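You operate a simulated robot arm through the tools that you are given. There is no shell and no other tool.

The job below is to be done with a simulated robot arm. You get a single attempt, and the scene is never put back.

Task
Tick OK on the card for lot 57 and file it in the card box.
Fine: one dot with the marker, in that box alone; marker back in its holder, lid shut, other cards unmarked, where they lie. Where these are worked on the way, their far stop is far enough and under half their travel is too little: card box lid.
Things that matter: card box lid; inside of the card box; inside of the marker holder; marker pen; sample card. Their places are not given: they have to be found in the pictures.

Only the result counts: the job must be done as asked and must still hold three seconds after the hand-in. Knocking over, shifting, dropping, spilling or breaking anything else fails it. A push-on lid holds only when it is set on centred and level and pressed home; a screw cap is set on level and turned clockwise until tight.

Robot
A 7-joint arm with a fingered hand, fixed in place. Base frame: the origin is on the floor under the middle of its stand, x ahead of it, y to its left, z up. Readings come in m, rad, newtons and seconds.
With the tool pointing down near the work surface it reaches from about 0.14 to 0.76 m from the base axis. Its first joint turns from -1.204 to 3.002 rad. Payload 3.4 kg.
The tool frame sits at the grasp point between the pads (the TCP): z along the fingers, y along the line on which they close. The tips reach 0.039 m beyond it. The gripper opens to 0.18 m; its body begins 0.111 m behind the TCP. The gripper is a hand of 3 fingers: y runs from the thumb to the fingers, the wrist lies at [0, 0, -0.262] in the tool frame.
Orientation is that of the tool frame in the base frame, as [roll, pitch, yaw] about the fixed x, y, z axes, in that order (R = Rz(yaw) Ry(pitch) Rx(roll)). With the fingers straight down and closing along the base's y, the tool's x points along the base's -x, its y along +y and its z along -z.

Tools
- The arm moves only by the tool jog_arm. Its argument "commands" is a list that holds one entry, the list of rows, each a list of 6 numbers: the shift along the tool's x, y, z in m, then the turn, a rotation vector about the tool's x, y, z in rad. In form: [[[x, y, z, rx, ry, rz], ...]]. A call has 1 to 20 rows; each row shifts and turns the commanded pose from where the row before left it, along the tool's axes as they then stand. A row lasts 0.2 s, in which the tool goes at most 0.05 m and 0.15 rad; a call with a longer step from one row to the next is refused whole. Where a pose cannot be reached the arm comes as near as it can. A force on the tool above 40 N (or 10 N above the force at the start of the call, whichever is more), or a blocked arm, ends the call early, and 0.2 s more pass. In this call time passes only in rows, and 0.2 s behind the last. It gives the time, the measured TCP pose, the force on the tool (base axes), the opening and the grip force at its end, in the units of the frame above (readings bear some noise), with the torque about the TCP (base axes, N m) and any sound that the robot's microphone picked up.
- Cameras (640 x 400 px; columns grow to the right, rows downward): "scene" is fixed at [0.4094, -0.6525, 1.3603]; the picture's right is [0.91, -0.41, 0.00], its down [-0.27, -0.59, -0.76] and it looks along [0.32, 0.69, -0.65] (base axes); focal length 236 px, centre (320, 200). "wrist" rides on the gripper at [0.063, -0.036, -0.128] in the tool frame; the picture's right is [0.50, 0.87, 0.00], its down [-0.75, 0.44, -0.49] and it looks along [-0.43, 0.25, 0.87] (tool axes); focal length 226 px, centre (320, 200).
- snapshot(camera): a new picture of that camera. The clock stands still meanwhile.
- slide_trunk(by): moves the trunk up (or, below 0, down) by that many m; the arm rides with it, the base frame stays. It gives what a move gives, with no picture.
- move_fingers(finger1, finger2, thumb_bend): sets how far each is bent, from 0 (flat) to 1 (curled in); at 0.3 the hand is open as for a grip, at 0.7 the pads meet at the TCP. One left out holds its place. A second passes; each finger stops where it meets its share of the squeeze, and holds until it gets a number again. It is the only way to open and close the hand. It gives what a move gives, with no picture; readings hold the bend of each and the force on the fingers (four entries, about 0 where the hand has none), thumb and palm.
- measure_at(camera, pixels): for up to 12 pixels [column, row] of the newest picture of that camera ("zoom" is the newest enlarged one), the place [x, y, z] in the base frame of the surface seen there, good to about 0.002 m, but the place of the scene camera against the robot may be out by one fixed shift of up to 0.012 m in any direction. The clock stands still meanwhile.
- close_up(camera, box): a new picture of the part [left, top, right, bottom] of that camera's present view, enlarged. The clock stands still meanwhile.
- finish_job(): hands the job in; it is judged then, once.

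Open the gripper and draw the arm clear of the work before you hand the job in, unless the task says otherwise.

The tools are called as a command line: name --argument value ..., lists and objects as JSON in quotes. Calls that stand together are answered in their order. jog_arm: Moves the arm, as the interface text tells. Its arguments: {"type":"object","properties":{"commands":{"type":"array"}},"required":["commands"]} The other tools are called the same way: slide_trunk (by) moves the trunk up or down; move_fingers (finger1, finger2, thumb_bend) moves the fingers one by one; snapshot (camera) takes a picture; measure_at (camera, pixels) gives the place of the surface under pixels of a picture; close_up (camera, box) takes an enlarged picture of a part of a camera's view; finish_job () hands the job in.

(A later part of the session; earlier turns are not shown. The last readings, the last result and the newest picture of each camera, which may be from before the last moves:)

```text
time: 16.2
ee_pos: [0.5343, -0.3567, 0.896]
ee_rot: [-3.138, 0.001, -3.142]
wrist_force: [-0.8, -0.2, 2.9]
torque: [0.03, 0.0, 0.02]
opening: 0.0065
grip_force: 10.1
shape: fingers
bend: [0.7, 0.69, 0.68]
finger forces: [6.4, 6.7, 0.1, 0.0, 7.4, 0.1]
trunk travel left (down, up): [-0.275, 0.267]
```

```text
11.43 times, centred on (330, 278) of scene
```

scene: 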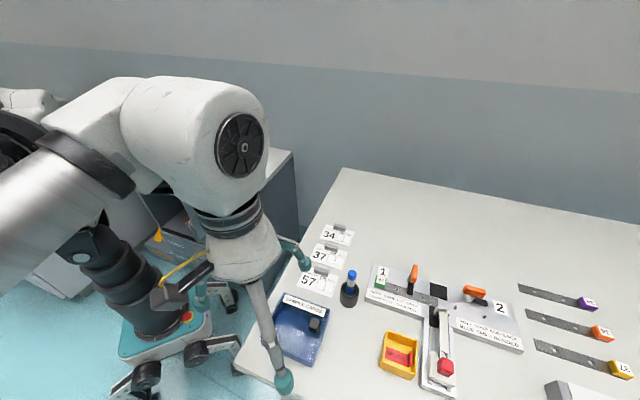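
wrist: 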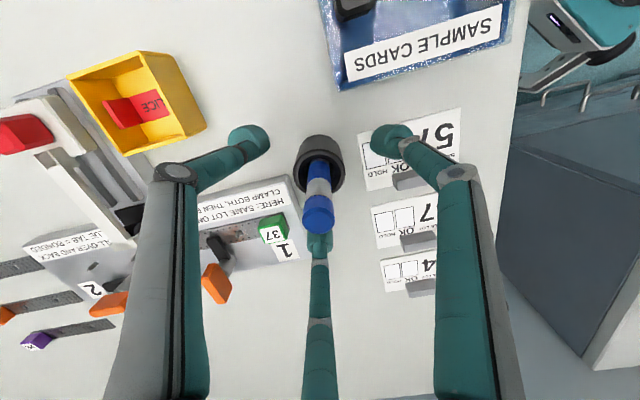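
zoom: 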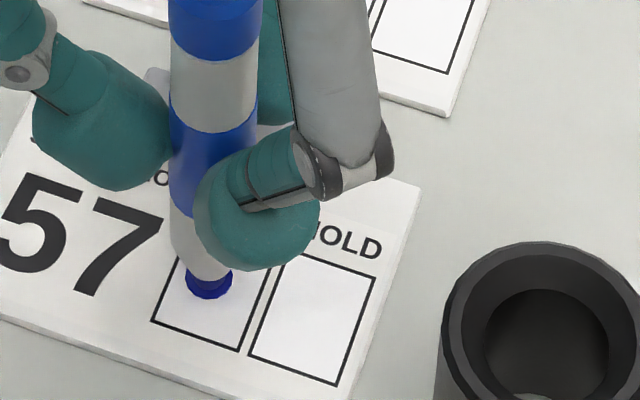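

The force is +2.9 N upward and a blue dot is visible around the nib at zoom (210,285). I lift straight up.

jog_arm --commands '[[[0, 0, -0.005, 0, 0, 0], [0, 0, -0.015, 0, 0, 0], [0, 0, -0.02, 0, 0, 0], [0, 0, -0.02, 0, 0, 0], [0, 0, -0.0225, 0, 0, 0], [0, 0, 0, 0, 0, 0]]]'

close_up --camera "scene" --box '[300, 250, 360, 300]'

close_up --camera "wrist" --box '[260, 80, 400, 200]'

```text
time: 17.6
ee_pos: [0.5354, -0.356, 0.9787]
ee_rot: [-3.14, -0.001, 3.141]
wrist_force: [-0.2, 0.9, -0.6]
torque: [0.05, 0.02, 0.0]
opening: 0.0069
grip_force: 10.6
shape: fingers
bend: [0.7, 0.69, 0.68]
finger forces: [6.2, 6.6, 0.0, 0.0, 7.2, 0.0]
trunk travel left (down, up): [-0.275, 0.267]
```

```text
8.00 times, centred on (330, 275) of scene
```

zoom: 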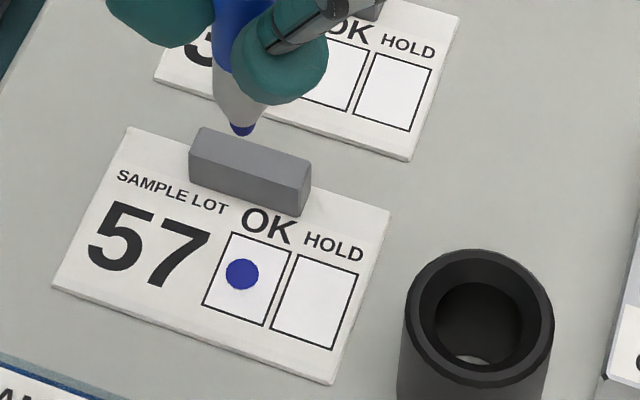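

```text
3.33 times, centred on (330, 140) of wrist
```

zoom: 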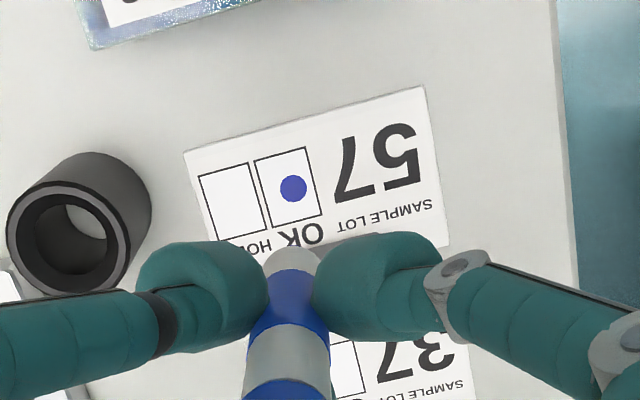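

One clean dot lies in the OK box at zoom (242,273). I measure the dot and holder rim with the wrist zoom to calibrate the nib position for return.

measure_at --camera "zoom" --pixels '[[293, 187], [293, 187], [13, 235], [122, 245], [62, 186], [80, 290], [20, 200], [115, 275]]'

close_up --camera "wrist" --box '[220, 110, 320, 180]'

```text
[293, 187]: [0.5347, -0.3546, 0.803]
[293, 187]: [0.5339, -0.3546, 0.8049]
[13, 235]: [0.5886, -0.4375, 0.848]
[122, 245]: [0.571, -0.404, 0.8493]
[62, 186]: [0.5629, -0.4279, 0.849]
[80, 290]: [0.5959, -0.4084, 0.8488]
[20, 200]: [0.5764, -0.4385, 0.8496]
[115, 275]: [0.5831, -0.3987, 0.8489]
```

```text
5.71 times, centred on (270, 145) of wrist
```

zoom: 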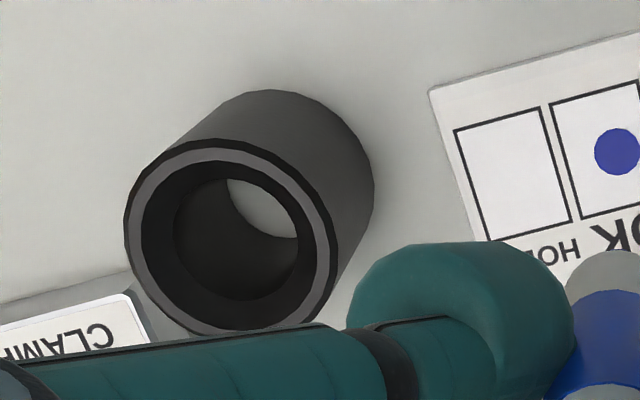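

Dot at (0.534,-0.3546); holder centre ≈(0.580,-0.419). I move back over the holder (reverse of the earlier commanded shifts, biased ~1 mm to centre).

jog_arm --commands '[[[-0.0118, -0.0155, 0, 0, 0, 0], [-0.0118, -0.0155, 0, 0, 0, 0], [-0.0118, -0.0155, 0, 0, 0, 0], [-0.0118, -0.0155, 0, 0, 0, 0], [0, 0, 0.015, 0, 0, 0], [0, 0, 0.01, 0, 0, 0], [0, 0, 0, 0, 0, 0]]]'

close_up --camera "scene" --box '[325, 260, 375, 310]'

close_up --camera "wrist" --box '[270, 100, 370, 180]'

```text
time: 19.2
ee_pos: [0.5809, -0.4191, 0.9531]
ee_rot: [3.141, 0.003, -3.14]
wrist_force: [0.0, -0.8, 0.6]
torque: [0.02, 0.03, -0.04]
opening: 0.0066
grip_force: 9.4
shape: fingers
bend: [0.7, 0.69, 0.68]
finger forces: [6.1, 6.4, 0.1, 0.0, 7.1, 0.0]
trunk travel left (down, up): [-0.275, 0.267]
```

```text
8.00 times, centred on (350, 285) of scene
```

zoom: 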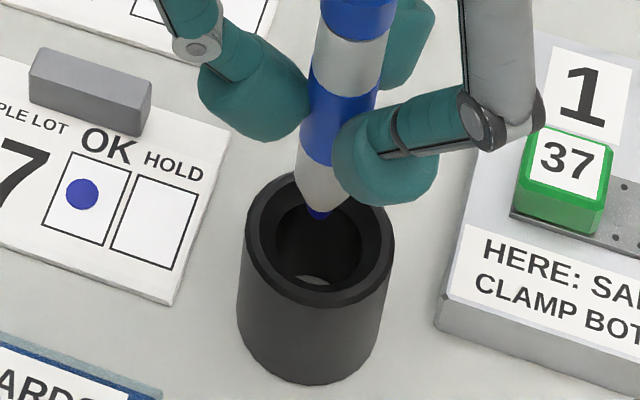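

```text
5.00 times, centred on (320, 140) of wrist
```

zoom: 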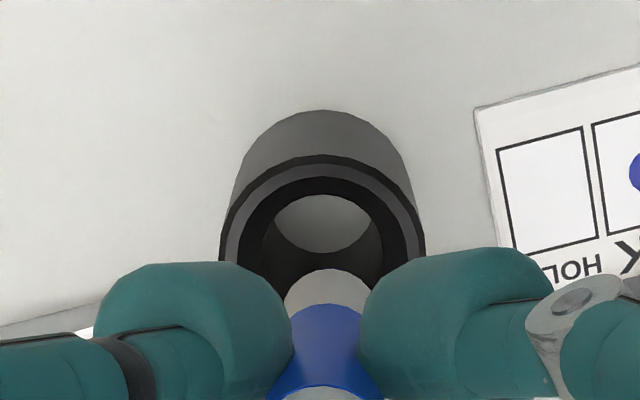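

The nib projects into the centre of the holder opening (zoom (318,238)). I descend the pen into the holder to just above its resting height.

jog_arm --commands '[[[0, 0, 0.012, 0, 0, 0], [0, 0, 0.012, 0, 0, 0], [0, 0, 0.012, 0, 0, 0], [0, 0, 0.01, 0, 0, 0], [0, 0, 0.006, 0, 0, 0], [0, 0, 0.002, 0, 0, 0], [0, 0, 0, 0, 0, 0]]]'

close_up --camera "wrist" --box '[220, 120, 420, 260]'

close_up --camera "scene" --box '[325, 255, 375, 310]'

```text
time: 20.8
ee_pos: [0.5818, -0.4201, 0.8989]
ee_rot: [-3.139, 0.005, 3.141]
wrist_force: [0.4, -0.1, -0.5]
torque: [0.03, 0.0, -0.02]
opening: 0.0067
grip_force: 9.6
shape: fingers
bend: [0.7, 0.69, 0.68]
finger forces: [6.2, 6.5, 0.0, 0.1, 7.1, 0.0]
trunk travel left (down, up): [-0.275, 0.267]
```

```text
2.86 times, centred on (320, 190) of wrist
```

zoom: 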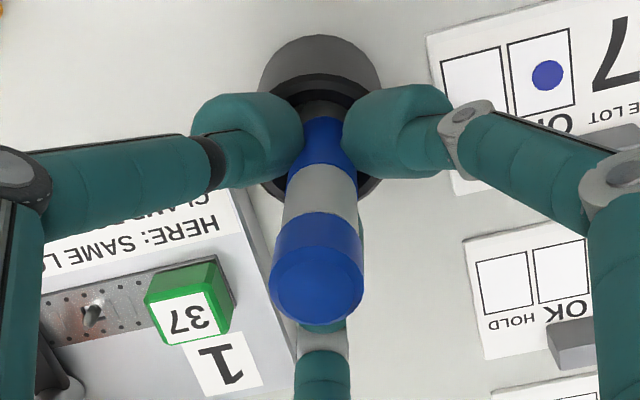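

```text
7.27 times, centred on (350, 282) of scene
```

zoom: 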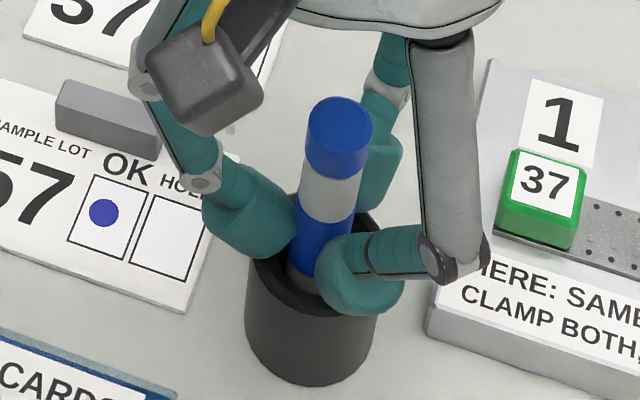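

Pen is in the holder with no side force. I lower 2 mm more and check for the bottom contact.

jog_arm --commands '[[[0, 0, 0.001, 0, 0, 0], [0, 0, 0.001, 0, 0, 0], [0, 0, 0, 0, 0, 0]]]'

```text
time: 21.6
ee_pos: [0.5817, -0.4199, 0.8961]
ee_rot: [-3.138, 0.002, -3.141]
wrist_force: [0.3, 1.1, 0.0]
torque: [-0.03, 0.05, -0.02]
opening: 0.0067
grip_force: 9.8
shape: fingers
bend: [0.7, 0.69, 0.68]
finger forces: [6.2, 6.6, 0.1, 0.0, 7.1, 0.0]
trunk travel left (down, up): [-0.275, 0.267]
```

No force, so the pen is at its original height within about a millimetre. I release by opening to 0.5.

move_fingers --finger1 0.5 --finger2 0.5 --thumb_bend 0.5

close_up --camera "wrist" --box '[220, 120, 420, 260]'

jog_arm --commands '[[[0, 0, -0.01, 0, 0, 0], [0, 0, -0.025, 0, 0, 0], [0, 0, -0.03, 0, 0, 0], [0, 0, -0.03, 0, 0, 0], [0, 0, -0.03, 0, 0, 0], [0, 0, -0.028, 0, 0, 0], [0, 0, 0, 0, 0, 0]]]'

snapshot --camera "wrist"

close_up --camera "scene" --box '[290, 240, 390, 330]'

```text
time: 22.6
ee_pos: [0.5812, -0.419, 0.8971]
ee_rot: [-3.139, 0.004, -3.141]
wrist_force: [0.0, -0.1, 0.3]
torque: [0.01, -0.01, 0.01]
opening: 0.0721
grip_force: 0.1
shape: fingers
bend: [0.5, 0.5, 0.5]
finger forces: [0.0, 0.0, 0.0, 0.0, 0.0, 0.0]
trunk travel left (down, up): [-0.275, 0.267]
```

```text
2.86 times, centred on (320, 190) of wrist
```

zoom: 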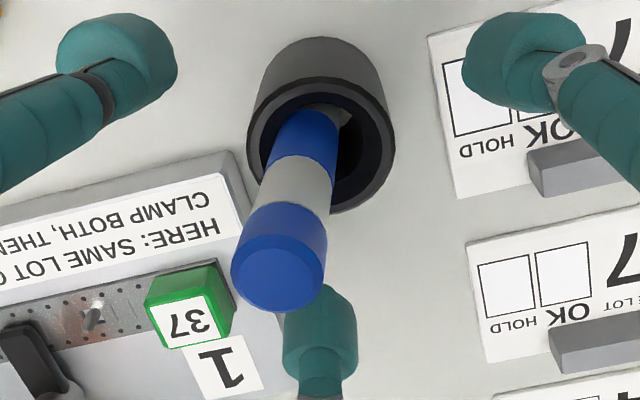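

```text
time: 24.2
ee_pos: [0.5792, -0.4209, 1.049]
ee_rot: [-3.141, 0.0, 3.14]
wrist_force: [-0.9, 0.0, 0.3]
torque: [-0.02, -0.01, 0.01]
opening: 0.0724
grip_force: 0.1
shape: fingers
bend: [0.5, 0.5, 0.5]
finger forces: [0.0, 0.1, 0.1, 0.0, 0.0, 0.0]
trunk travel left (down, up): [-0.275, 0.267]
```

```text
taken
```

wrist: 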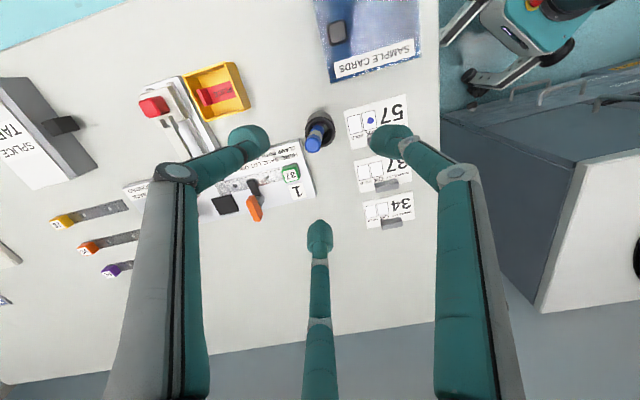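

```text
4.44 times, centred on (340, 285) of scene
```

zoom: 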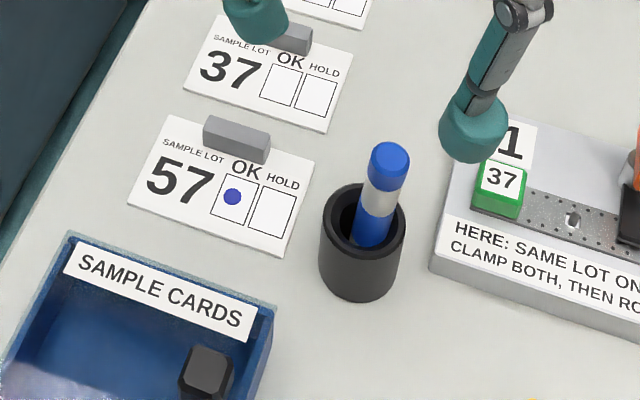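

The pen is back in its holder (leaning slightly), hand is clear at z≈1.05. Next I go above the lid knob at about (0.471,-0.459) and turn the hand 45° to align with the box axes.

jog_arm --commands '[[[0.0275, -0.00975, 0, 0, 0, 0], [0.0275, -0.00975, 0, 0, 0, 0], [0.0275, -0.00975, 0, 0, 0, 0], [0.0275, -0.00975, 0, 0, 0, 0], [0, 0, 0, 0, 0, 0.1309], [0, 0, 0, 0, 0, 0.1309], [0, 0, 0, 0, 0, 0.1309], [0, 0, 0, 0, 0, 0.1309], [0, 0, 0, 0, 0, 0.1309], [0, 0, 0, 0, 0, 0.1309], [0, 0, 0, 0, 0, 0]]]'

snapshot --camera "wrist"

snapshot --camera "scene"

```text
time: 26.6
ee_pos: [0.4702, -0.4566, 1.0488]
ee_rot: [-3.141, 0.001, 2.354]
wrist_force: [0.1, 0.5, 0.5]
torque: [0.02, 0.0, 0.0]
opening: 0.0723
grip_force: 0.1
shape: fingers
bend: [0.5, 0.5, 0.5]
finger forces: [0.0, 0.0, 0.1, 0.1, 0.0, 0.0]
trunk travel left (down, up): [-0.275, 0.267]
```

```text
taken
```

wrist: 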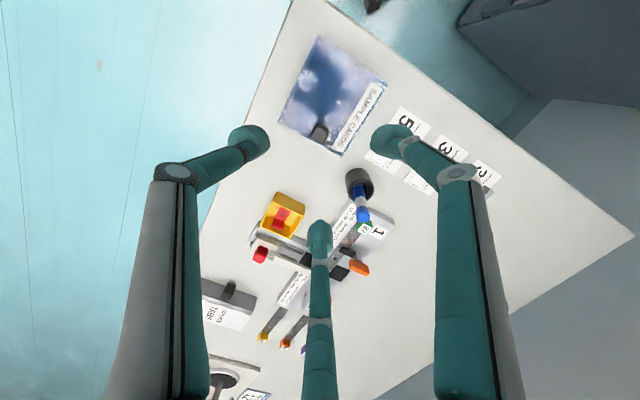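

```text
taken
```

scene: 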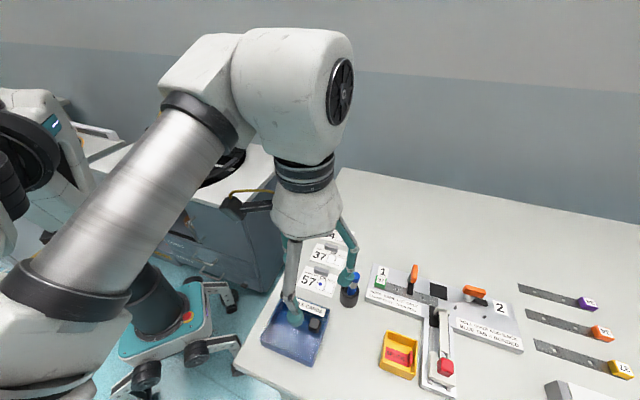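

Rotation worked. The knob shows at (320,132), right on the tool axis. I zoom on it to measure its centre.

close_up --camera "wrist" --box '[270, 30, 400, 170]'

close_up --camera "wrist" --box '[295, 105, 355, 160]'

measure_at --camera "zoom" --pixels '[[310, 225], [280, 225], [340, 215], [320, 175], [320, 290], [315, 255], [290, 185], [360, 250], [420, 120], [300, 150], [250, 280], [150, 230]]'

```text
2.86 times, centred on (335, 100) of wrist
```

zoom: 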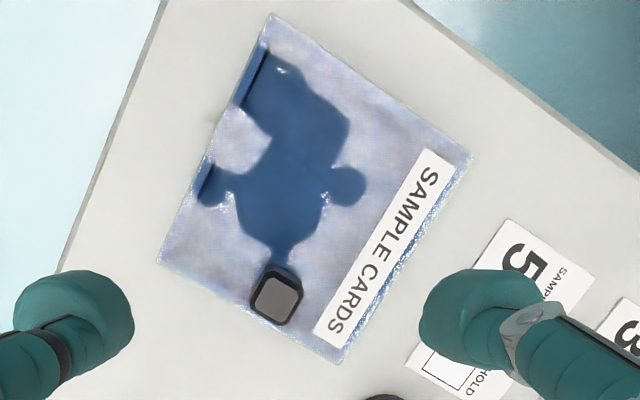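

```text
7.27 times, centred on (325, 132) of wrist
```

zoom: 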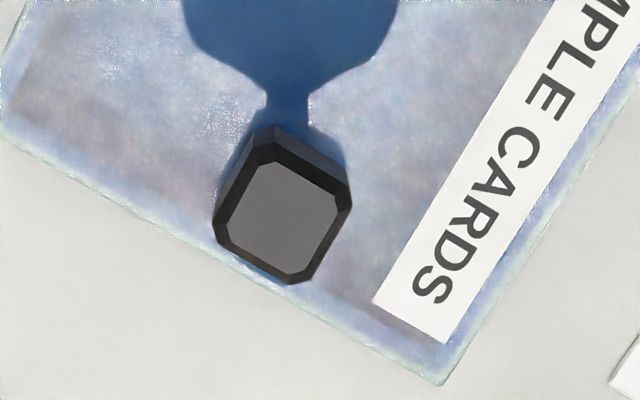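

```text
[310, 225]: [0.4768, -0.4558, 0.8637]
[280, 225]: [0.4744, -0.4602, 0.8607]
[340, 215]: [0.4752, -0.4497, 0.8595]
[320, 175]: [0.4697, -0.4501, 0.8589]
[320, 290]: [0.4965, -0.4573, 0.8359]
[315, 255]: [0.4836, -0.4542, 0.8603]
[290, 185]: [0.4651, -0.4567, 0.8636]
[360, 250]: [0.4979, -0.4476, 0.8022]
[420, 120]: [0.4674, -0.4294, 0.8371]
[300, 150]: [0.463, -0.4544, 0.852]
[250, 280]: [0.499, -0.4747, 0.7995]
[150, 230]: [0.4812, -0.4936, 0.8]
```

Knob centre is ≈(0.4733,-0.4596), top z 0.863, lid ≈0.837. I shift slightly and descend so the fingertips sit beside the knob just above the lid.

jog_arm --commands '[[[-0.002, 0.0012, 0.02, 0, 0, 0], [0, 0, 0.03, 0, 0, 0], [0, 0, 0.03, 0, 0, 0], [0, 0, 0.03, 0, 0, 0], [0, 0, 0.025, 0, 0, 0], [0, 0, 0.015, 0, 0, 0], [0, 0, 0.01, 0, 0, 0], [0, 0, 0.005, 0, 0, 0], [0, 0, 0, 0, 0, 0]]]'

close_up --camera "wrist" --box '[220, 80, 420, 240]'

close_up --camera "scene" --box '[260, 260, 360, 370]'

```text
time: 28.6
ee_pos: [0.475, -0.4608, 0.8873]
ee_rot: [3.141, 0.005, 2.357]
wrist_force: [0.3, -0.9, 11.3]
torque: [0.54, 0.14, -0.04]
opening: 0.0726
grip_force: 5.7
shape: fingers
bend: [0.51, 0.5, 0.5]
finger forces: [10.9, 0.0, 0.0, 0.0, 0.2, 0.0]
trunk travel left (down, up): [-0.275, 0.267]
```

```text
2.50 times, centred on (320, 160) of wrist
```

zoom: 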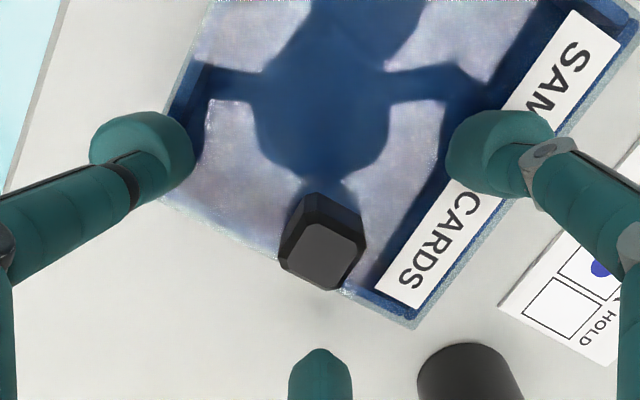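

```text
3.64 times, centred on (310, 315) of scene
```

zoom: 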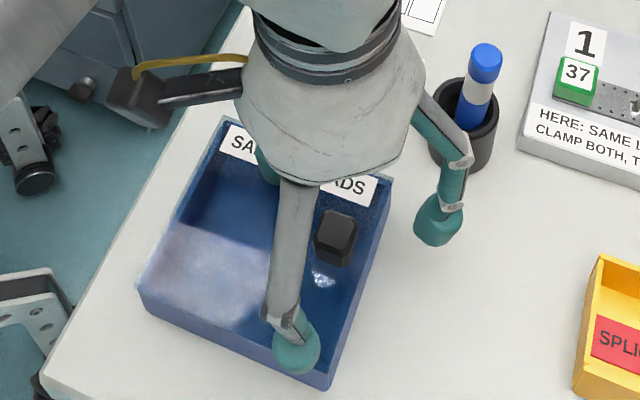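

Finger 1 touched the label (11 N); tips reach deeper at bend 0.5. I back up 12 mm and narrow the fingers to 0.6 before descending again.

jog_arm --commands '[[[0, 0, -0.006, 0, 0, 0], [0, 0, -0.008, 0, 0, 0], [0, 0, 0, 0, 0, 0]]]'

move_fingers --finger1 0.6 --finger2 0.6 --thumb_bend 0.6

close_up --camera "wrist" --box '[220, 80, 420, 240]'

```text
time: 29.4
ee_pos: [0.4744, -0.4595, 0.8987]
ee_rot: [-3.139, 0.002, 2.357]
wrist_force: [-0.4, 0.8, 0.2]
torque: [0.0, 0.01, 0.01]
opening: 0.0726
grip_force: 0.0
shape: fingers
bend: [0.5, 0.5, 0.5]
finger forces: [0.0, 0.1, 0.0, 0.0, 0.1, 0.0]
trunk travel left (down, up): [-0.275, 0.267]
```

```text
time: 30.4
ee_pos: [0.4737, -0.4587, 0.8996]
ee_rot: [-3.139, 0.004, 2.356]
wrist_force: [0.1, 0.5, -0.4]
torque: [-0.01, 0.01, 0.0]
opening: 0.0341
grip_force: 0.0
shape: fingers
bend: [0.6, 0.6, 0.6]
finger forces: [0.1, 0.0, 0.1, 0.1, 0.0, 0.1]
trunk travel left (down, up): [-0.275, 0.267]
```

```text
2.50 times, centred on (320, 160) of wrist
```

zoom: 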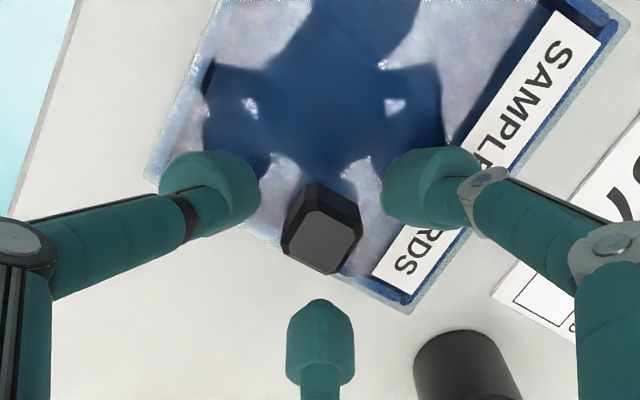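

Fingers are now close around the knob at zoom (322,240). I descend 12 mm, watching force.

jog_arm --commands '[[[0, 0, 0.006, 0, 0, 0], [0, 0, 0.006, 0, 0, 0], [0, 0, 0, 0, 0, 0]]]'

close_up --camera "scene" --box '[270, 280, 350, 360]'

```text
time: 31.2
ee_pos: [0.4734, -0.4604, 0.8873]
ee_rot: [3.14, 0.002, 2.359]
wrist_force: [0.7, 0.4, 2.0]
torque: [0.06, 0.03, 0.01]
opening: 0.034
grip_force: 0.7
shape: fingers
bend: [0.6, 0.6, 0.6]
finger forces: [1.9, 0.0, 0.1, 0.0, 0.0, 0.0]
trunk travel left (down, up): [-0.275, 0.267]
```

```text
5.00 times, centred on (310, 320) of scene
```

zoom: 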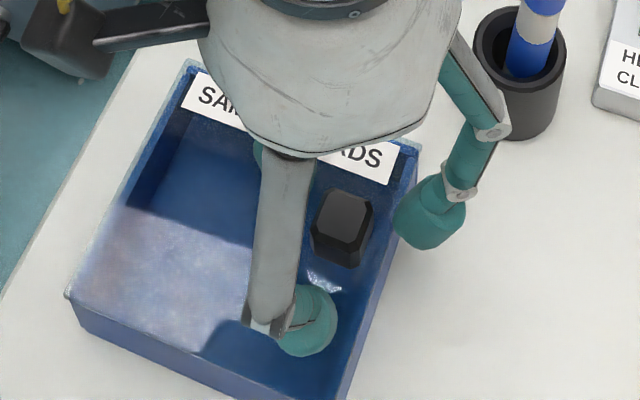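

Finger 1 lightly touches the lid/label (1.9 N). I raise 2 mm and close onto the knob.

jog_arm --commands '[[[0, 0, -0.002, 0, 0, 0], [0, 0, 0, 0, 0, 0]]]'

move_fingers --finger1 0.72 --finger2 0.72 --thumb_bend 0.72

close_up --camera "wrist" --box '[220, 80, 420, 240]'

close_up --camera "scene" --box '[250, 270, 350, 370]'

```text
time: 31.8
ee_pos: [0.473, -0.4609, 0.8881]
ee_rot: [-3.139, 0.003, 2.355]
wrist_force: [0.9, 0.1, -0.2]
torque: [-0.01, 0.02, -0.01]
opening: 0.034
grip_force: 0.1
shape: fingers
bend: [0.6, 0.6, 0.6]
finger forces: [0.1, 0.0, 0.1, 0.0, 0.0, 0.1]
trunk travel left (down, up): [-0.275, 0.267]
```

```text
time: 32.8
ee_pos: [0.4724, -0.4608, 0.8869]
ee_rot: [-3.14, 0.002, 2.356]
wrist_force: [-0.9, -1.4, -4.8]
torque: [-0.05, 0.1, -0.04]
opening: 0.0108
grip_force: 11.1
shape: fingers
bend: [0.68, 0.67, 0.67]
finger forces: [6.4, 6.5, 0.0, 0.0, 8.4, 0.0]
trunk travel left (down, up): [-0.275, 0.267]
```

```text
2.50 times, centred on (320, 160) of wrist
```

zoom: 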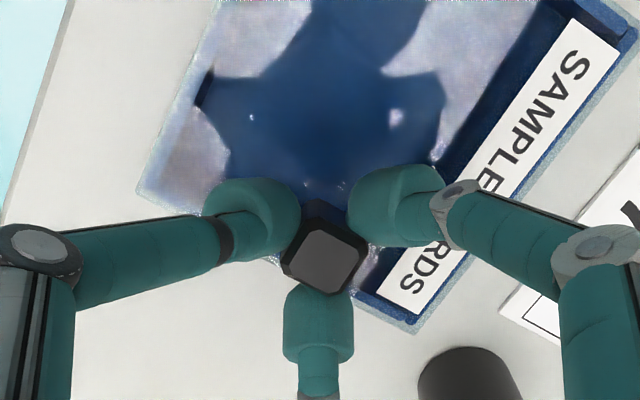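

```text
4.00 times, centred on (300, 320) of scene
```

zoom: 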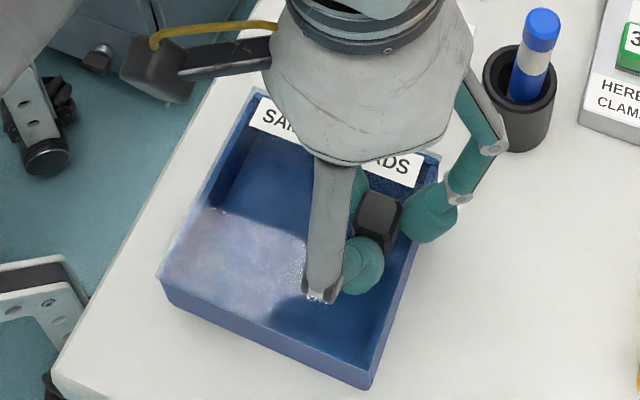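

The knob is gripped (6–8 N per finger), and the lid resists ~5 N upward pull, hinting at a slider. I test a small 4 mm move along tool +x (toward the box's far left end).

jog_arm --commands '[[[0.002, 0, 0, 0, 0, 0], [0.002, 0, 0, 0, 0, 0], [0, 0, 0, 0, 0, 0]]]'

close_up --camera "scene" --box '[250, 270, 350, 370]'

```text
time: 33.6
ee_pos: [0.471, -0.4581, 0.8867]
ee_rot: [-3.14, 0.003, 2.356]
wrist_force: [4.4, -9.8, -4.1]
torque: [-0.4, -0.13, 0.09]
opening: 0.0092
grip_force: 11.4
shape: fingers
bend: [0.69, 0.67, 0.67]
finger forces: [4.6, 8.1, 0.0, 0.0, 9.4, 0.0]
trunk travel left (down, up): [-0.275, 0.267]
```

```text
4.00 times, centred on (300, 320) of scene
```

zoom: 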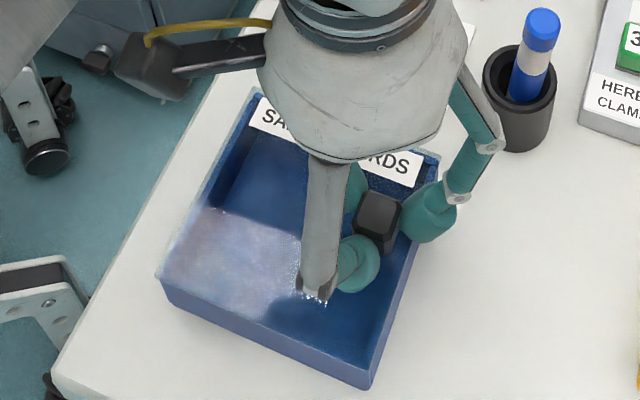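

That direction is blocked (≈10 N reaction, knob unmoved). I return and test the opposite direction by 4 mm.

jog_arm --commands '[[[-0.002, 0, 0, 0, 0, 0], [-0.002, 0, 0, 0, 0, 0], [-0.002, 0, 0, 0, 0, 0], [-0.002, 0, 0, 0, 0, 0], [0, 0, 0, 0, 0, 0]]]'

close_up --camera "scene" --box '[250, 270, 350, 370]'

```text
time: 34.8
ee_pos: [0.4764, -0.4629, 0.8881]
ee_rot: [3.14, 0.002, 2.358]
wrist_force: [-3.4, -2.0, -2.8]
torque: [-0.09, 0.12, 0.0]
opening: 0.0099
grip_force: 10.6
shape: fingers
bend: [0.69, 0.68, 0.67]
finger forces: [6.9, 6.2, 0.0, 0.0, 9.3, 0.1]
trunk travel left (down, up): [-0.275, 0.267]
```

```text
4.00 times, centred on (300, 320) of scene
```

zoom: 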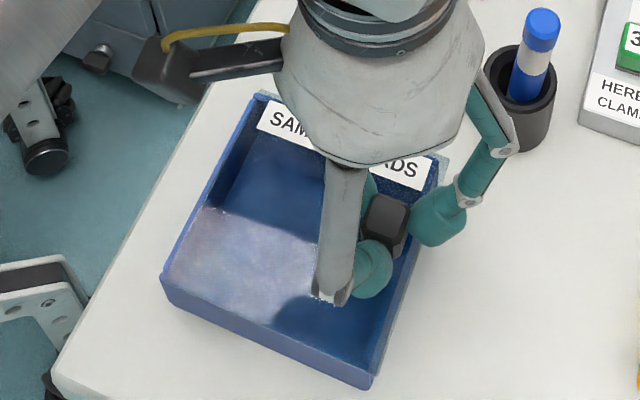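

The lid slid toward the right (+u) easily—label and lid corner shifted while the box stayed put. It's a sliding lid; before continuing I check the obstacles (yellow tray, red-handled lever) on the way.

snapshot --camera "scene"

measure_at --camera "scene" --pixels '[[387, 335], [420, 342], [382, 375], [413, 380], [445, 366], [438, 330], [400, 357], [361, 306], [432, 310], [350, 276]]'

```text
taken
```

scene: 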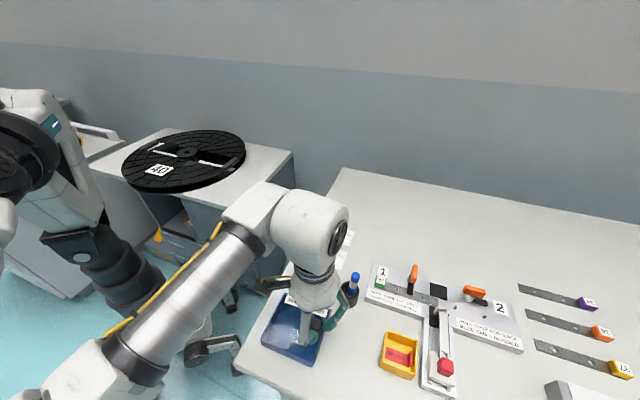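

```text
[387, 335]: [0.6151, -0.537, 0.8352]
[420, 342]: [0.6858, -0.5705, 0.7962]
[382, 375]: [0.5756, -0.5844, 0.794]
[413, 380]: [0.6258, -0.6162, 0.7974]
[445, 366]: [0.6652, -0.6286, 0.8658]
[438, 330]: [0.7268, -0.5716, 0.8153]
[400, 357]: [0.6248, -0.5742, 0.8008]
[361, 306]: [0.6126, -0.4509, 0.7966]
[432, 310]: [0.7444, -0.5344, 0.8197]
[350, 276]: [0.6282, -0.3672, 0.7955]
```

The yellow tray (near corner ≈(0.604,-0.534)) leaves enough room for the lid's path. I slide the lid 40 mm along tool −x and read the forces.

jog_arm --commands '[[[-0.01, 0, 0, 0, 0, 0], [-0.01, 0, 0, 0, 0, 0], [-0.01, 0, 0, 0, 0, 0], [-0.01, 0, 0, 0, 0, 0], [0, 0, 0, 0, 0, 0]]]'

close_up --camera "scene" --box '[250, 270, 370, 370]'

```text
time: 36.0
ee_pos: [0.5051, -0.4921, 0.889]
ee_rot: [-3.139, 0.001, 2.357]
wrist_force: [-2.0, -1.9, -9.0]
torque: [-0.11, 0.14, -0.04]
opening: 0.0101
grip_force: 10.3
shape: fingers
bend: [0.69, 0.68, 0.67]
finger forces: [5.9, 6.4, 0.1, 0.0, 8.5, 0.0]
trunk travel left (down, up): [-0.275, 0.267]
```

```text
4.00 times, centred on (310, 320) of scene
```

zoom: 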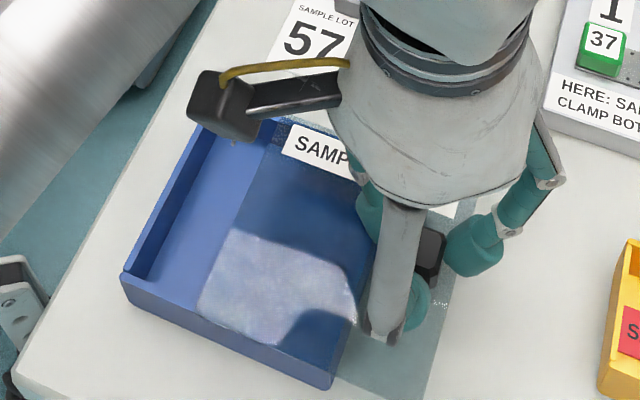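

The lid has slid ~44 mm and the box interior is appearing. I lower 1 mm to reduce the upward pull and slide another 40 mm.

jog_arm --commands '[[[-0.01, 0, 0.001, 0, 0, 0], [-0.01, 0, 0, 0, 0, 0], [-0.01, 0, 0, 0, 0, 0], [-0.01, 0, 0, 0, 0, 0], [0, 0, 0, 0, 0, 0]]]'

close_up --camera "scene" --box '[250, 270, 390, 380]'

```text
time: 37.2
ee_pos: [0.5323, -0.52, 0.8881]
ee_rot: [-3.141, 0.005, 2.356]
wrist_force: [-3.1, -3.1, -4.4]
torque: [-0.12, 0.12, -0.03]
opening: 0.01
grip_force: 11.3
shape: fingers
bend: [0.69, 0.68, 0.67]
finger forces: [5.8, 6.3, 0.0, 0.1, 9.2, 0.0]
trunk travel left (down, up): [-0.275, 0.267]
```

```text
3.64 times, centred on (320, 325) of scene
```

zoom: 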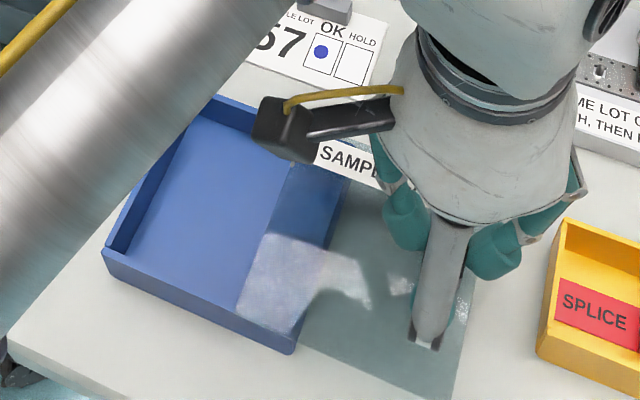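

The lid is ~84 mm open and the box hasn't moved. I continue in small steps toward the far stop, correcting 1 mm sideways for the side force.

jog_arm --commands '[[[-0.005, -0.001, 0, 0, 0, 0], [-0.005, 0, 0, 0, 0, 0], [0, 0, 0, 0, 0, 0]]]'

```text
time: 38.0
ee_pos: [0.5397, -0.5257, 0.8886]
ee_rot: [3.141, 0.002, 2.358]
wrist_force: [-2.8, -2.5, -4.9]
torque: [-0.07, 0.12, -0.01]
opening: 0.01
grip_force: 10.3
shape: fingers
bend: [0.69, 0.68, 0.67]
finger forces: [6.1, 6.2, 0.1, 0.0, 8.6, 0.1]
trunk travel left (down, up): [-0.275, 0.267]
```

close_up --camera "scene" --box '[250, 270, 390, 380]'

snapshot --camera "wrist"

```text
3.64 times, centred on (320, 325) of scene
```

zoom: 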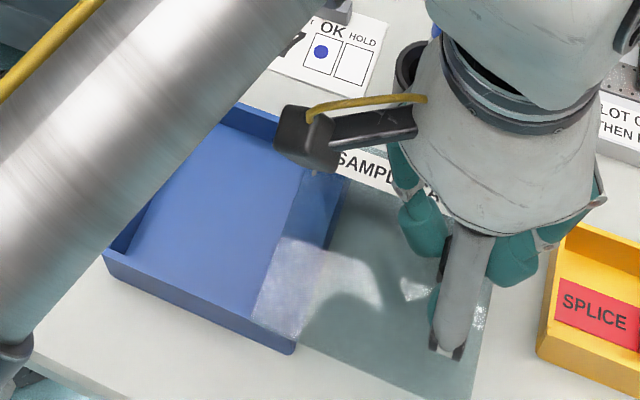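

```text
taken
```

wrist: 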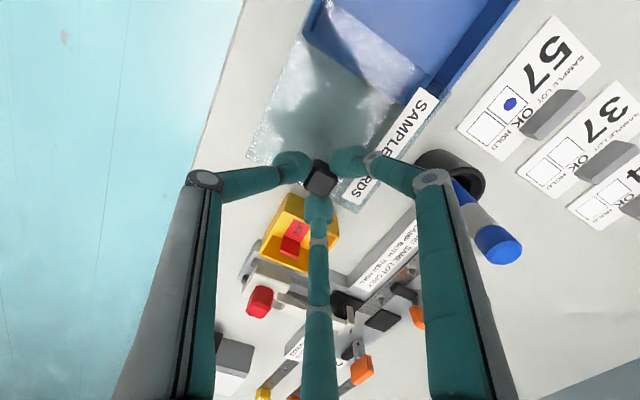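

The lid is ~94 mm open with ~20 mm still overlapping the box. I continue in 5 mm steps until a stop is felt.

jog_arm --commands '[[[-0.005, -0.0005, 0, 0, 0, 0], [-0.005, 0, 0, 0, 0, 0], [0, 0, 0, 0, 0, 0]]]'

```text
time: 38.8
ee_pos: [0.5464, -0.534, 0.8869]
ee_rot: [3.141, 0.002, 2.357]
wrist_force: [-0.8, -0.6, -5.2]
torque: [-0.07, 0.04, -0.01]
opening: 0.01
grip_force: 10.5
shape: fingers
bend: [0.69, 0.68, 0.67]
finger forces: [6.7, 6.7, 0.1, 0.1, 7.6, 0.0]
trunk travel left (down, up): [-0.275, 0.267]
```

No stop yet at ~104 mm. I look at how much the lid still overlaps before pushing near the reach limit.

close_up --camera "scene" --box '[250, 270, 390, 380]'

close_up --camera "wrist" --box '[230, 0, 470, 220]'

```text
3.64 times, centred on (320, 325) of scene
```

zoom: 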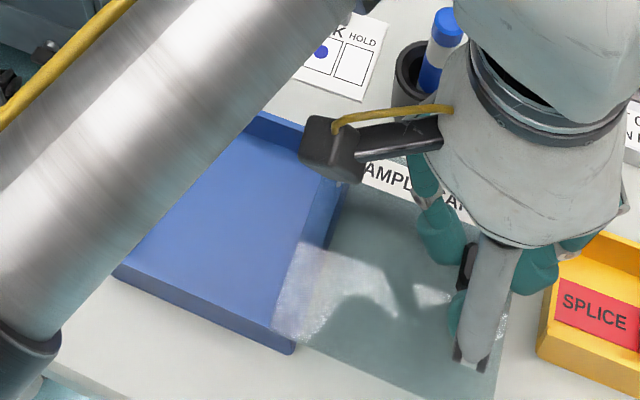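

```text
1.82 times, centred on (350, 110) of wrist
```

zoom: 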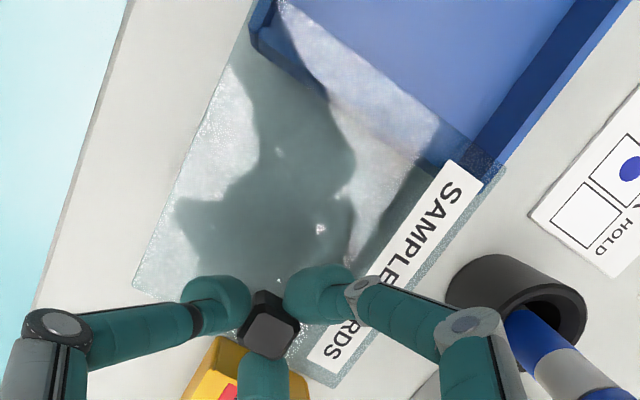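

The lid overlaps the box by only ~15 mm now. I try another 10 mm toward the stop.

jog_arm --commands '[[[-0.004, -0.0003, 0, 0, 0, 0], [-0.003, 0, 0, 0, 0, 0], [-0.003, 0, 0, 0, 0, 0], [0, 0, 0, 0, 0, 0]]]'

close_up --camera "wrist" --box '[230, 0, 470, 220]'

```text
time: 39.8
ee_pos: [0.5533, -0.5424, 0.8879]
ee_rot: [-3.139, 0.003, 2.356]
wrist_force: [-0.8, -1.7, -2.9]
torque: [-0.02, 0.06, -0.05]
opening: 0.0098
grip_force: 11.1
shape: fingers
bend: [0.69, 0.68, 0.68]
finger forces: [6.6, 7.2, 0.1, 0.0, 7.7, 0.0]
trunk travel left (down, up): [-0.275, 0.267]
```

```text
1.82 times, centred on (350, 110) of wrist
```

zoom: 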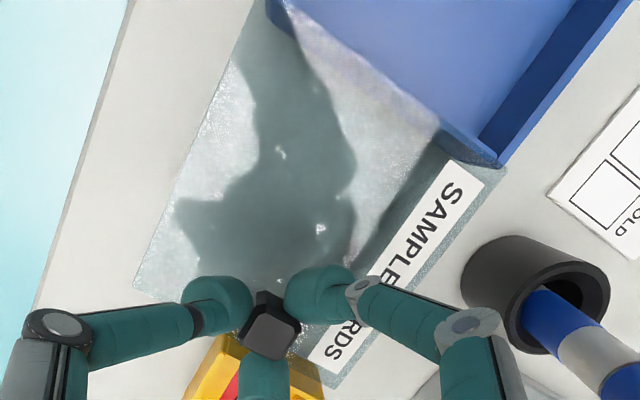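

The lid edge is now at the box's right wall, opening clear. I release the knob to bend 0.6 and lift straight up.

move_fingers --finger1 0.6 --finger2 0.6 --thumb_bend 0.6

jog_arm --commands '[[[0, 0, -0.01, 0, 0, 0], [0, 0, -0.02, 0, 0, 0], [0, 0, -0.03, 0, 0, 0], [0, 0, -0.03, 0, 0, 0], [0, 0, -0.03, 0, 0, 0], [0, 0, 0, 0, 0, 0]]]'

snapshot --camera "wrist"

snapshot --camera "scene"

```text
time: 40.8
ee_pos: [0.5539, -0.5417, 0.8873]
ee_rot: [-3.139, 0.001, 2.356]
wrist_force: [-1.0, -0.3, 0.5]
torque: [-0.01, 0.01, 0.0]
opening: 0.0331
grip_force: 0.0
shape: fingers
bend: [0.6, 0.6, 0.6]
finger forces: [0.0, 0.0, 0.1, 0.0, 0.0, 0.1]
trunk travel left (down, up): [-0.275, 0.267]
```

```text
time: 42.2
ee_pos: [0.5501, -0.5401, 1.0077]
ee_rot: [-3.14, 0.002, 2.359]
wrist_force: [0.7, 0.5, -0.4]
torque: [0.0, -0.05, 0.01]
opening: 0.0332
grip_force: 0.2
shape: fingers
bend: [0.6, 0.6, 0.6]
finger forces: [0.1, 0.1, 0.1, 0.0, 0.1, 0.0]
trunk travel left (down, up): [-0.275, 0.267]
```

```text
taken
```

wrist: 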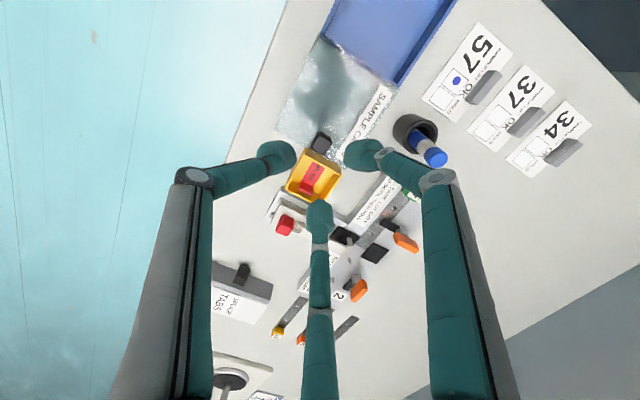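

```text
taken
```

scene: 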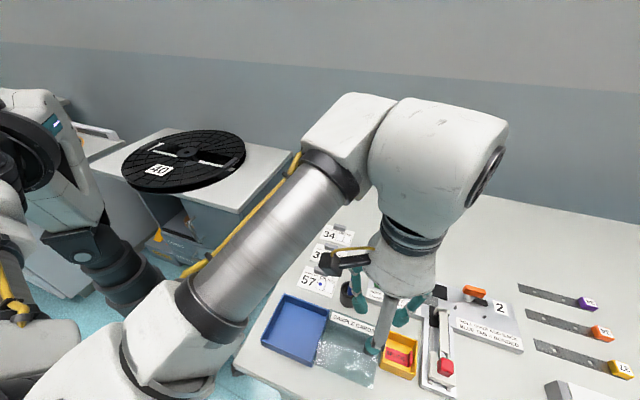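

The lid stays open and everything else is in place. I move the hand above card 57's tab near (0.55,-0.331).

jog_arm --commands '[[[0.0251, 0.0245, 0, 0, 0, 0], [0.0251, 0.0245, 0, 0, 0, 0], [0.0251, 0.0245, 0, 0, 0, 0], [0.0251, 0.0245, 0, 0, 0, 0], [0.0251, 0.0245, 0, 0, 0, 0], [0.0251, 0.0245, 0, 0, 0, 0], [0, 0, 0, 0, 0, 0]]]'

snapshot --camera "wrist"

close_up --camera "wrist" --box '[250, 60, 400, 200]'

close_up --camera "scene" --box '[250, 220, 390, 390]'

```text
time: 43.8
ee_pos: [0.5474, -0.3313, 1.0055]
ee_rot: [-3.141, 0.004, 2.357]
wrist_force: [0.1, -0.6, -0.9]
torque: [-0.01, -0.01, -0.01]
opening: 0.0333
grip_force: 0.1
shape: fingers
bend: [0.6, 0.6, 0.6]
finger forces: [0.0, 0.0, 0.0, 0.0, 0.0, 0.0]
trunk travel left (down, up): [-0.275, 0.267]
```

```text
taken
```

wrist: 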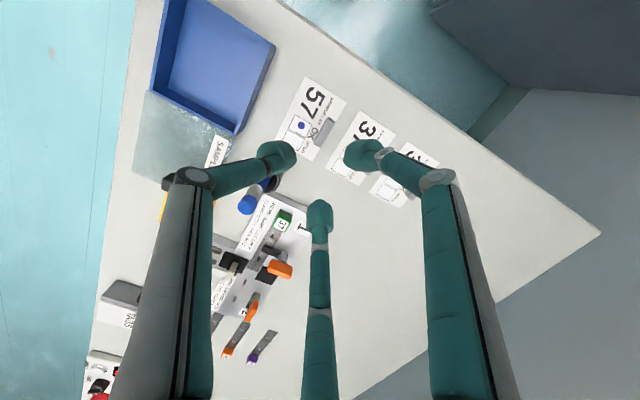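

```text
2.86 times, centred on (325, 130) of wrist
```

zoom: 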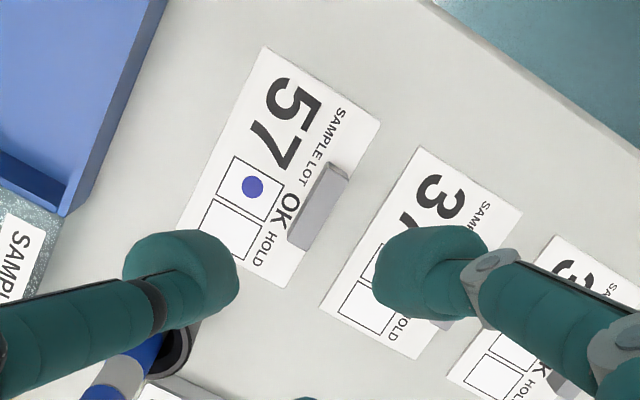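

```text
2.35 times, centred on (320, 305) of scene
```

zoom: 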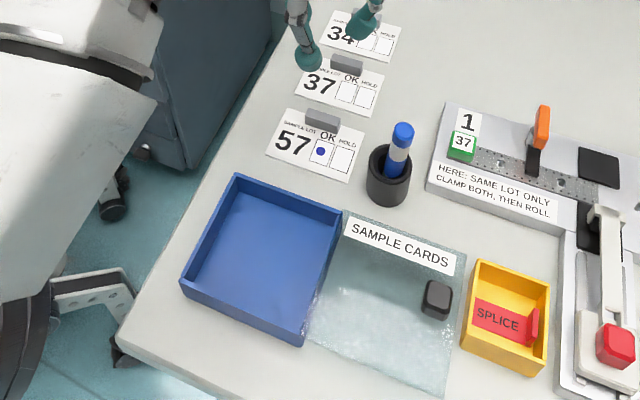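

Box is empty and open. I zoom in tightly on the card 57 tab to measure its ends, thickness and height.

close_up --camera "wrist" --box '[295, 100, 355, 160]'

measure_at --camera "zoom" --pixels '[[240, 310], [370, 130], [300, 220], [320, 240], [340, 200], [280, 260], [310, 300], [390, 140], [420, 180], [200, 300], [250, 180], [400, 300]]'

```text
6.67 times, centred on (325, 130) of wrist
```

zoom: 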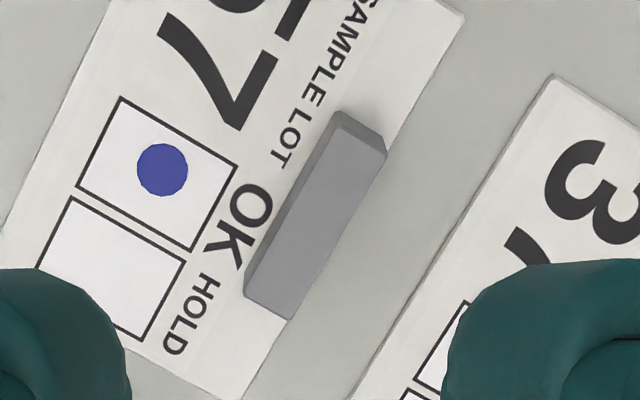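

```text
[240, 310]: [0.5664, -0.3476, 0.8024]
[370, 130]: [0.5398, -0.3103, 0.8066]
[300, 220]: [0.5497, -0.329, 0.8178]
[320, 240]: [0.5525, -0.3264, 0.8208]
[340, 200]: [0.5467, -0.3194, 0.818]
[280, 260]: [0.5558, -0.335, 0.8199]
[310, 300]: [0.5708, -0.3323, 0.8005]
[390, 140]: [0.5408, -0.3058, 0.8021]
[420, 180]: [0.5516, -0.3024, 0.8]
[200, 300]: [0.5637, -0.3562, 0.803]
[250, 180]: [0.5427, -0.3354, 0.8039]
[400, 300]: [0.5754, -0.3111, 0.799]
```

Tab centre is ≈(0.551,-0.326), about 40 mm long × 10 mm thick, top z≈0.8205. I set fingers to 0.61 and move to a check height with the TCP offset so thumb and fingers straddle the tab.

move_fingers --finger1 0.61 --finger2 0.61 --thumb_bend 0.61

jog_arm --commands '[[[0.003, 0.0111, 0, 0, 0, 0], [0, 0, 0.025, 0, 0, 0], [0, 0, 0.03, 0, 0, 0], [0, 0, 0.03, 0, 0, 0], [0, 0, 0.025, 0, 0, 0], [0, 0, 0, 0, 0, 0]]]'

close_up --camera "wrist" --box '[240, 100, 400, 220]'

close_up --camera "scene" --box '[290, 220, 370, 310]'

```text
time: 44.8
ee_pos: [0.5484, -0.3319, 1.0044]
ee_rot: [-3.138, 0.003, 2.356]
wrist_force: [0.4, -0.3, 0.7]
torque: [0.0, 0.0, -0.03]
opening: 0.0303
grip_force: 0.1
shape: fingers
bend: [0.61, 0.61, 0.61]
finger forces: [0.0, 0.0, 0.1, 0.0, 0.1, 0.0]
trunk travel left (down, up): [-0.275, 0.267]
```

```text
time: 46.2
ee_pos: [0.5559, -0.3217, 0.9003]
ee_rot: [3.142, 0.004, 2.357]
wrist_force: [-0.2, -0.6, 0.5]
torque: [-0.02, -0.01, 0.03]
opening: 0.0301
grip_force: 0.0
shape: fingers
bend: [0.61, 0.61, 0.61]
finger forces: [0.0, 0.0, 0.0, 0.0, 0.0, 0.0]
trunk travel left (down, up): [-0.275, 0.267]
```

```text
3.33 times, centred on (320, 160) of wrist
```

zoom: 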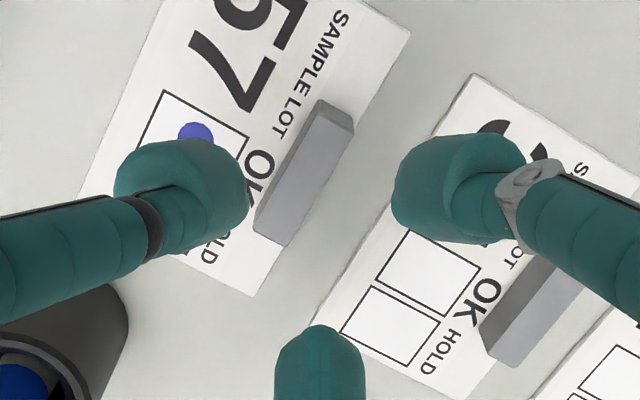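

```text
4.44 times, centred on (330, 265) of scene
```

zoom: 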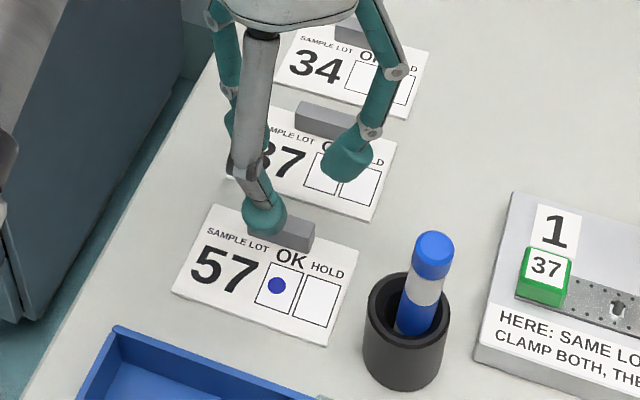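

I refine the tab's position relative to the tool with a tighter zoom and measurements.

close_up --camera "wrist" --box '[285, 125, 345, 185]'

measure_at --camera "zoom" --pixels '[[260, 290], [350, 120], [310, 200], [300, 220], [330, 170], [280, 260], [225, 250], [315, 90], [295, 315], [390, 140], [200, 320], [420, 300]]'

```text
6.67 times, centred on (315, 155) of wrist
```

zoom: 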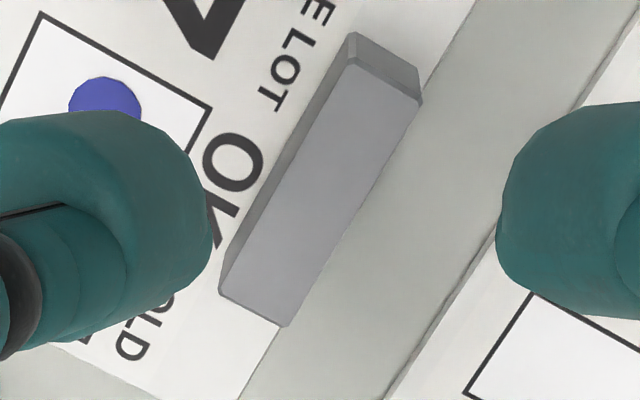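

```text
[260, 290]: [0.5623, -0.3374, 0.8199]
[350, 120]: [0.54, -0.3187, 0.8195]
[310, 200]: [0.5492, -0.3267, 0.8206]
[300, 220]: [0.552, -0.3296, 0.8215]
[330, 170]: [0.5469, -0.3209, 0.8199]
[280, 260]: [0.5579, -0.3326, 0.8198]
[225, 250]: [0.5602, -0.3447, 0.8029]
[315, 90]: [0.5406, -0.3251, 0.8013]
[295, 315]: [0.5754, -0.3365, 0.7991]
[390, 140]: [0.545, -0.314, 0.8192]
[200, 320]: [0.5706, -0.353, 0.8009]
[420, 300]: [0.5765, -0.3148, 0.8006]
```

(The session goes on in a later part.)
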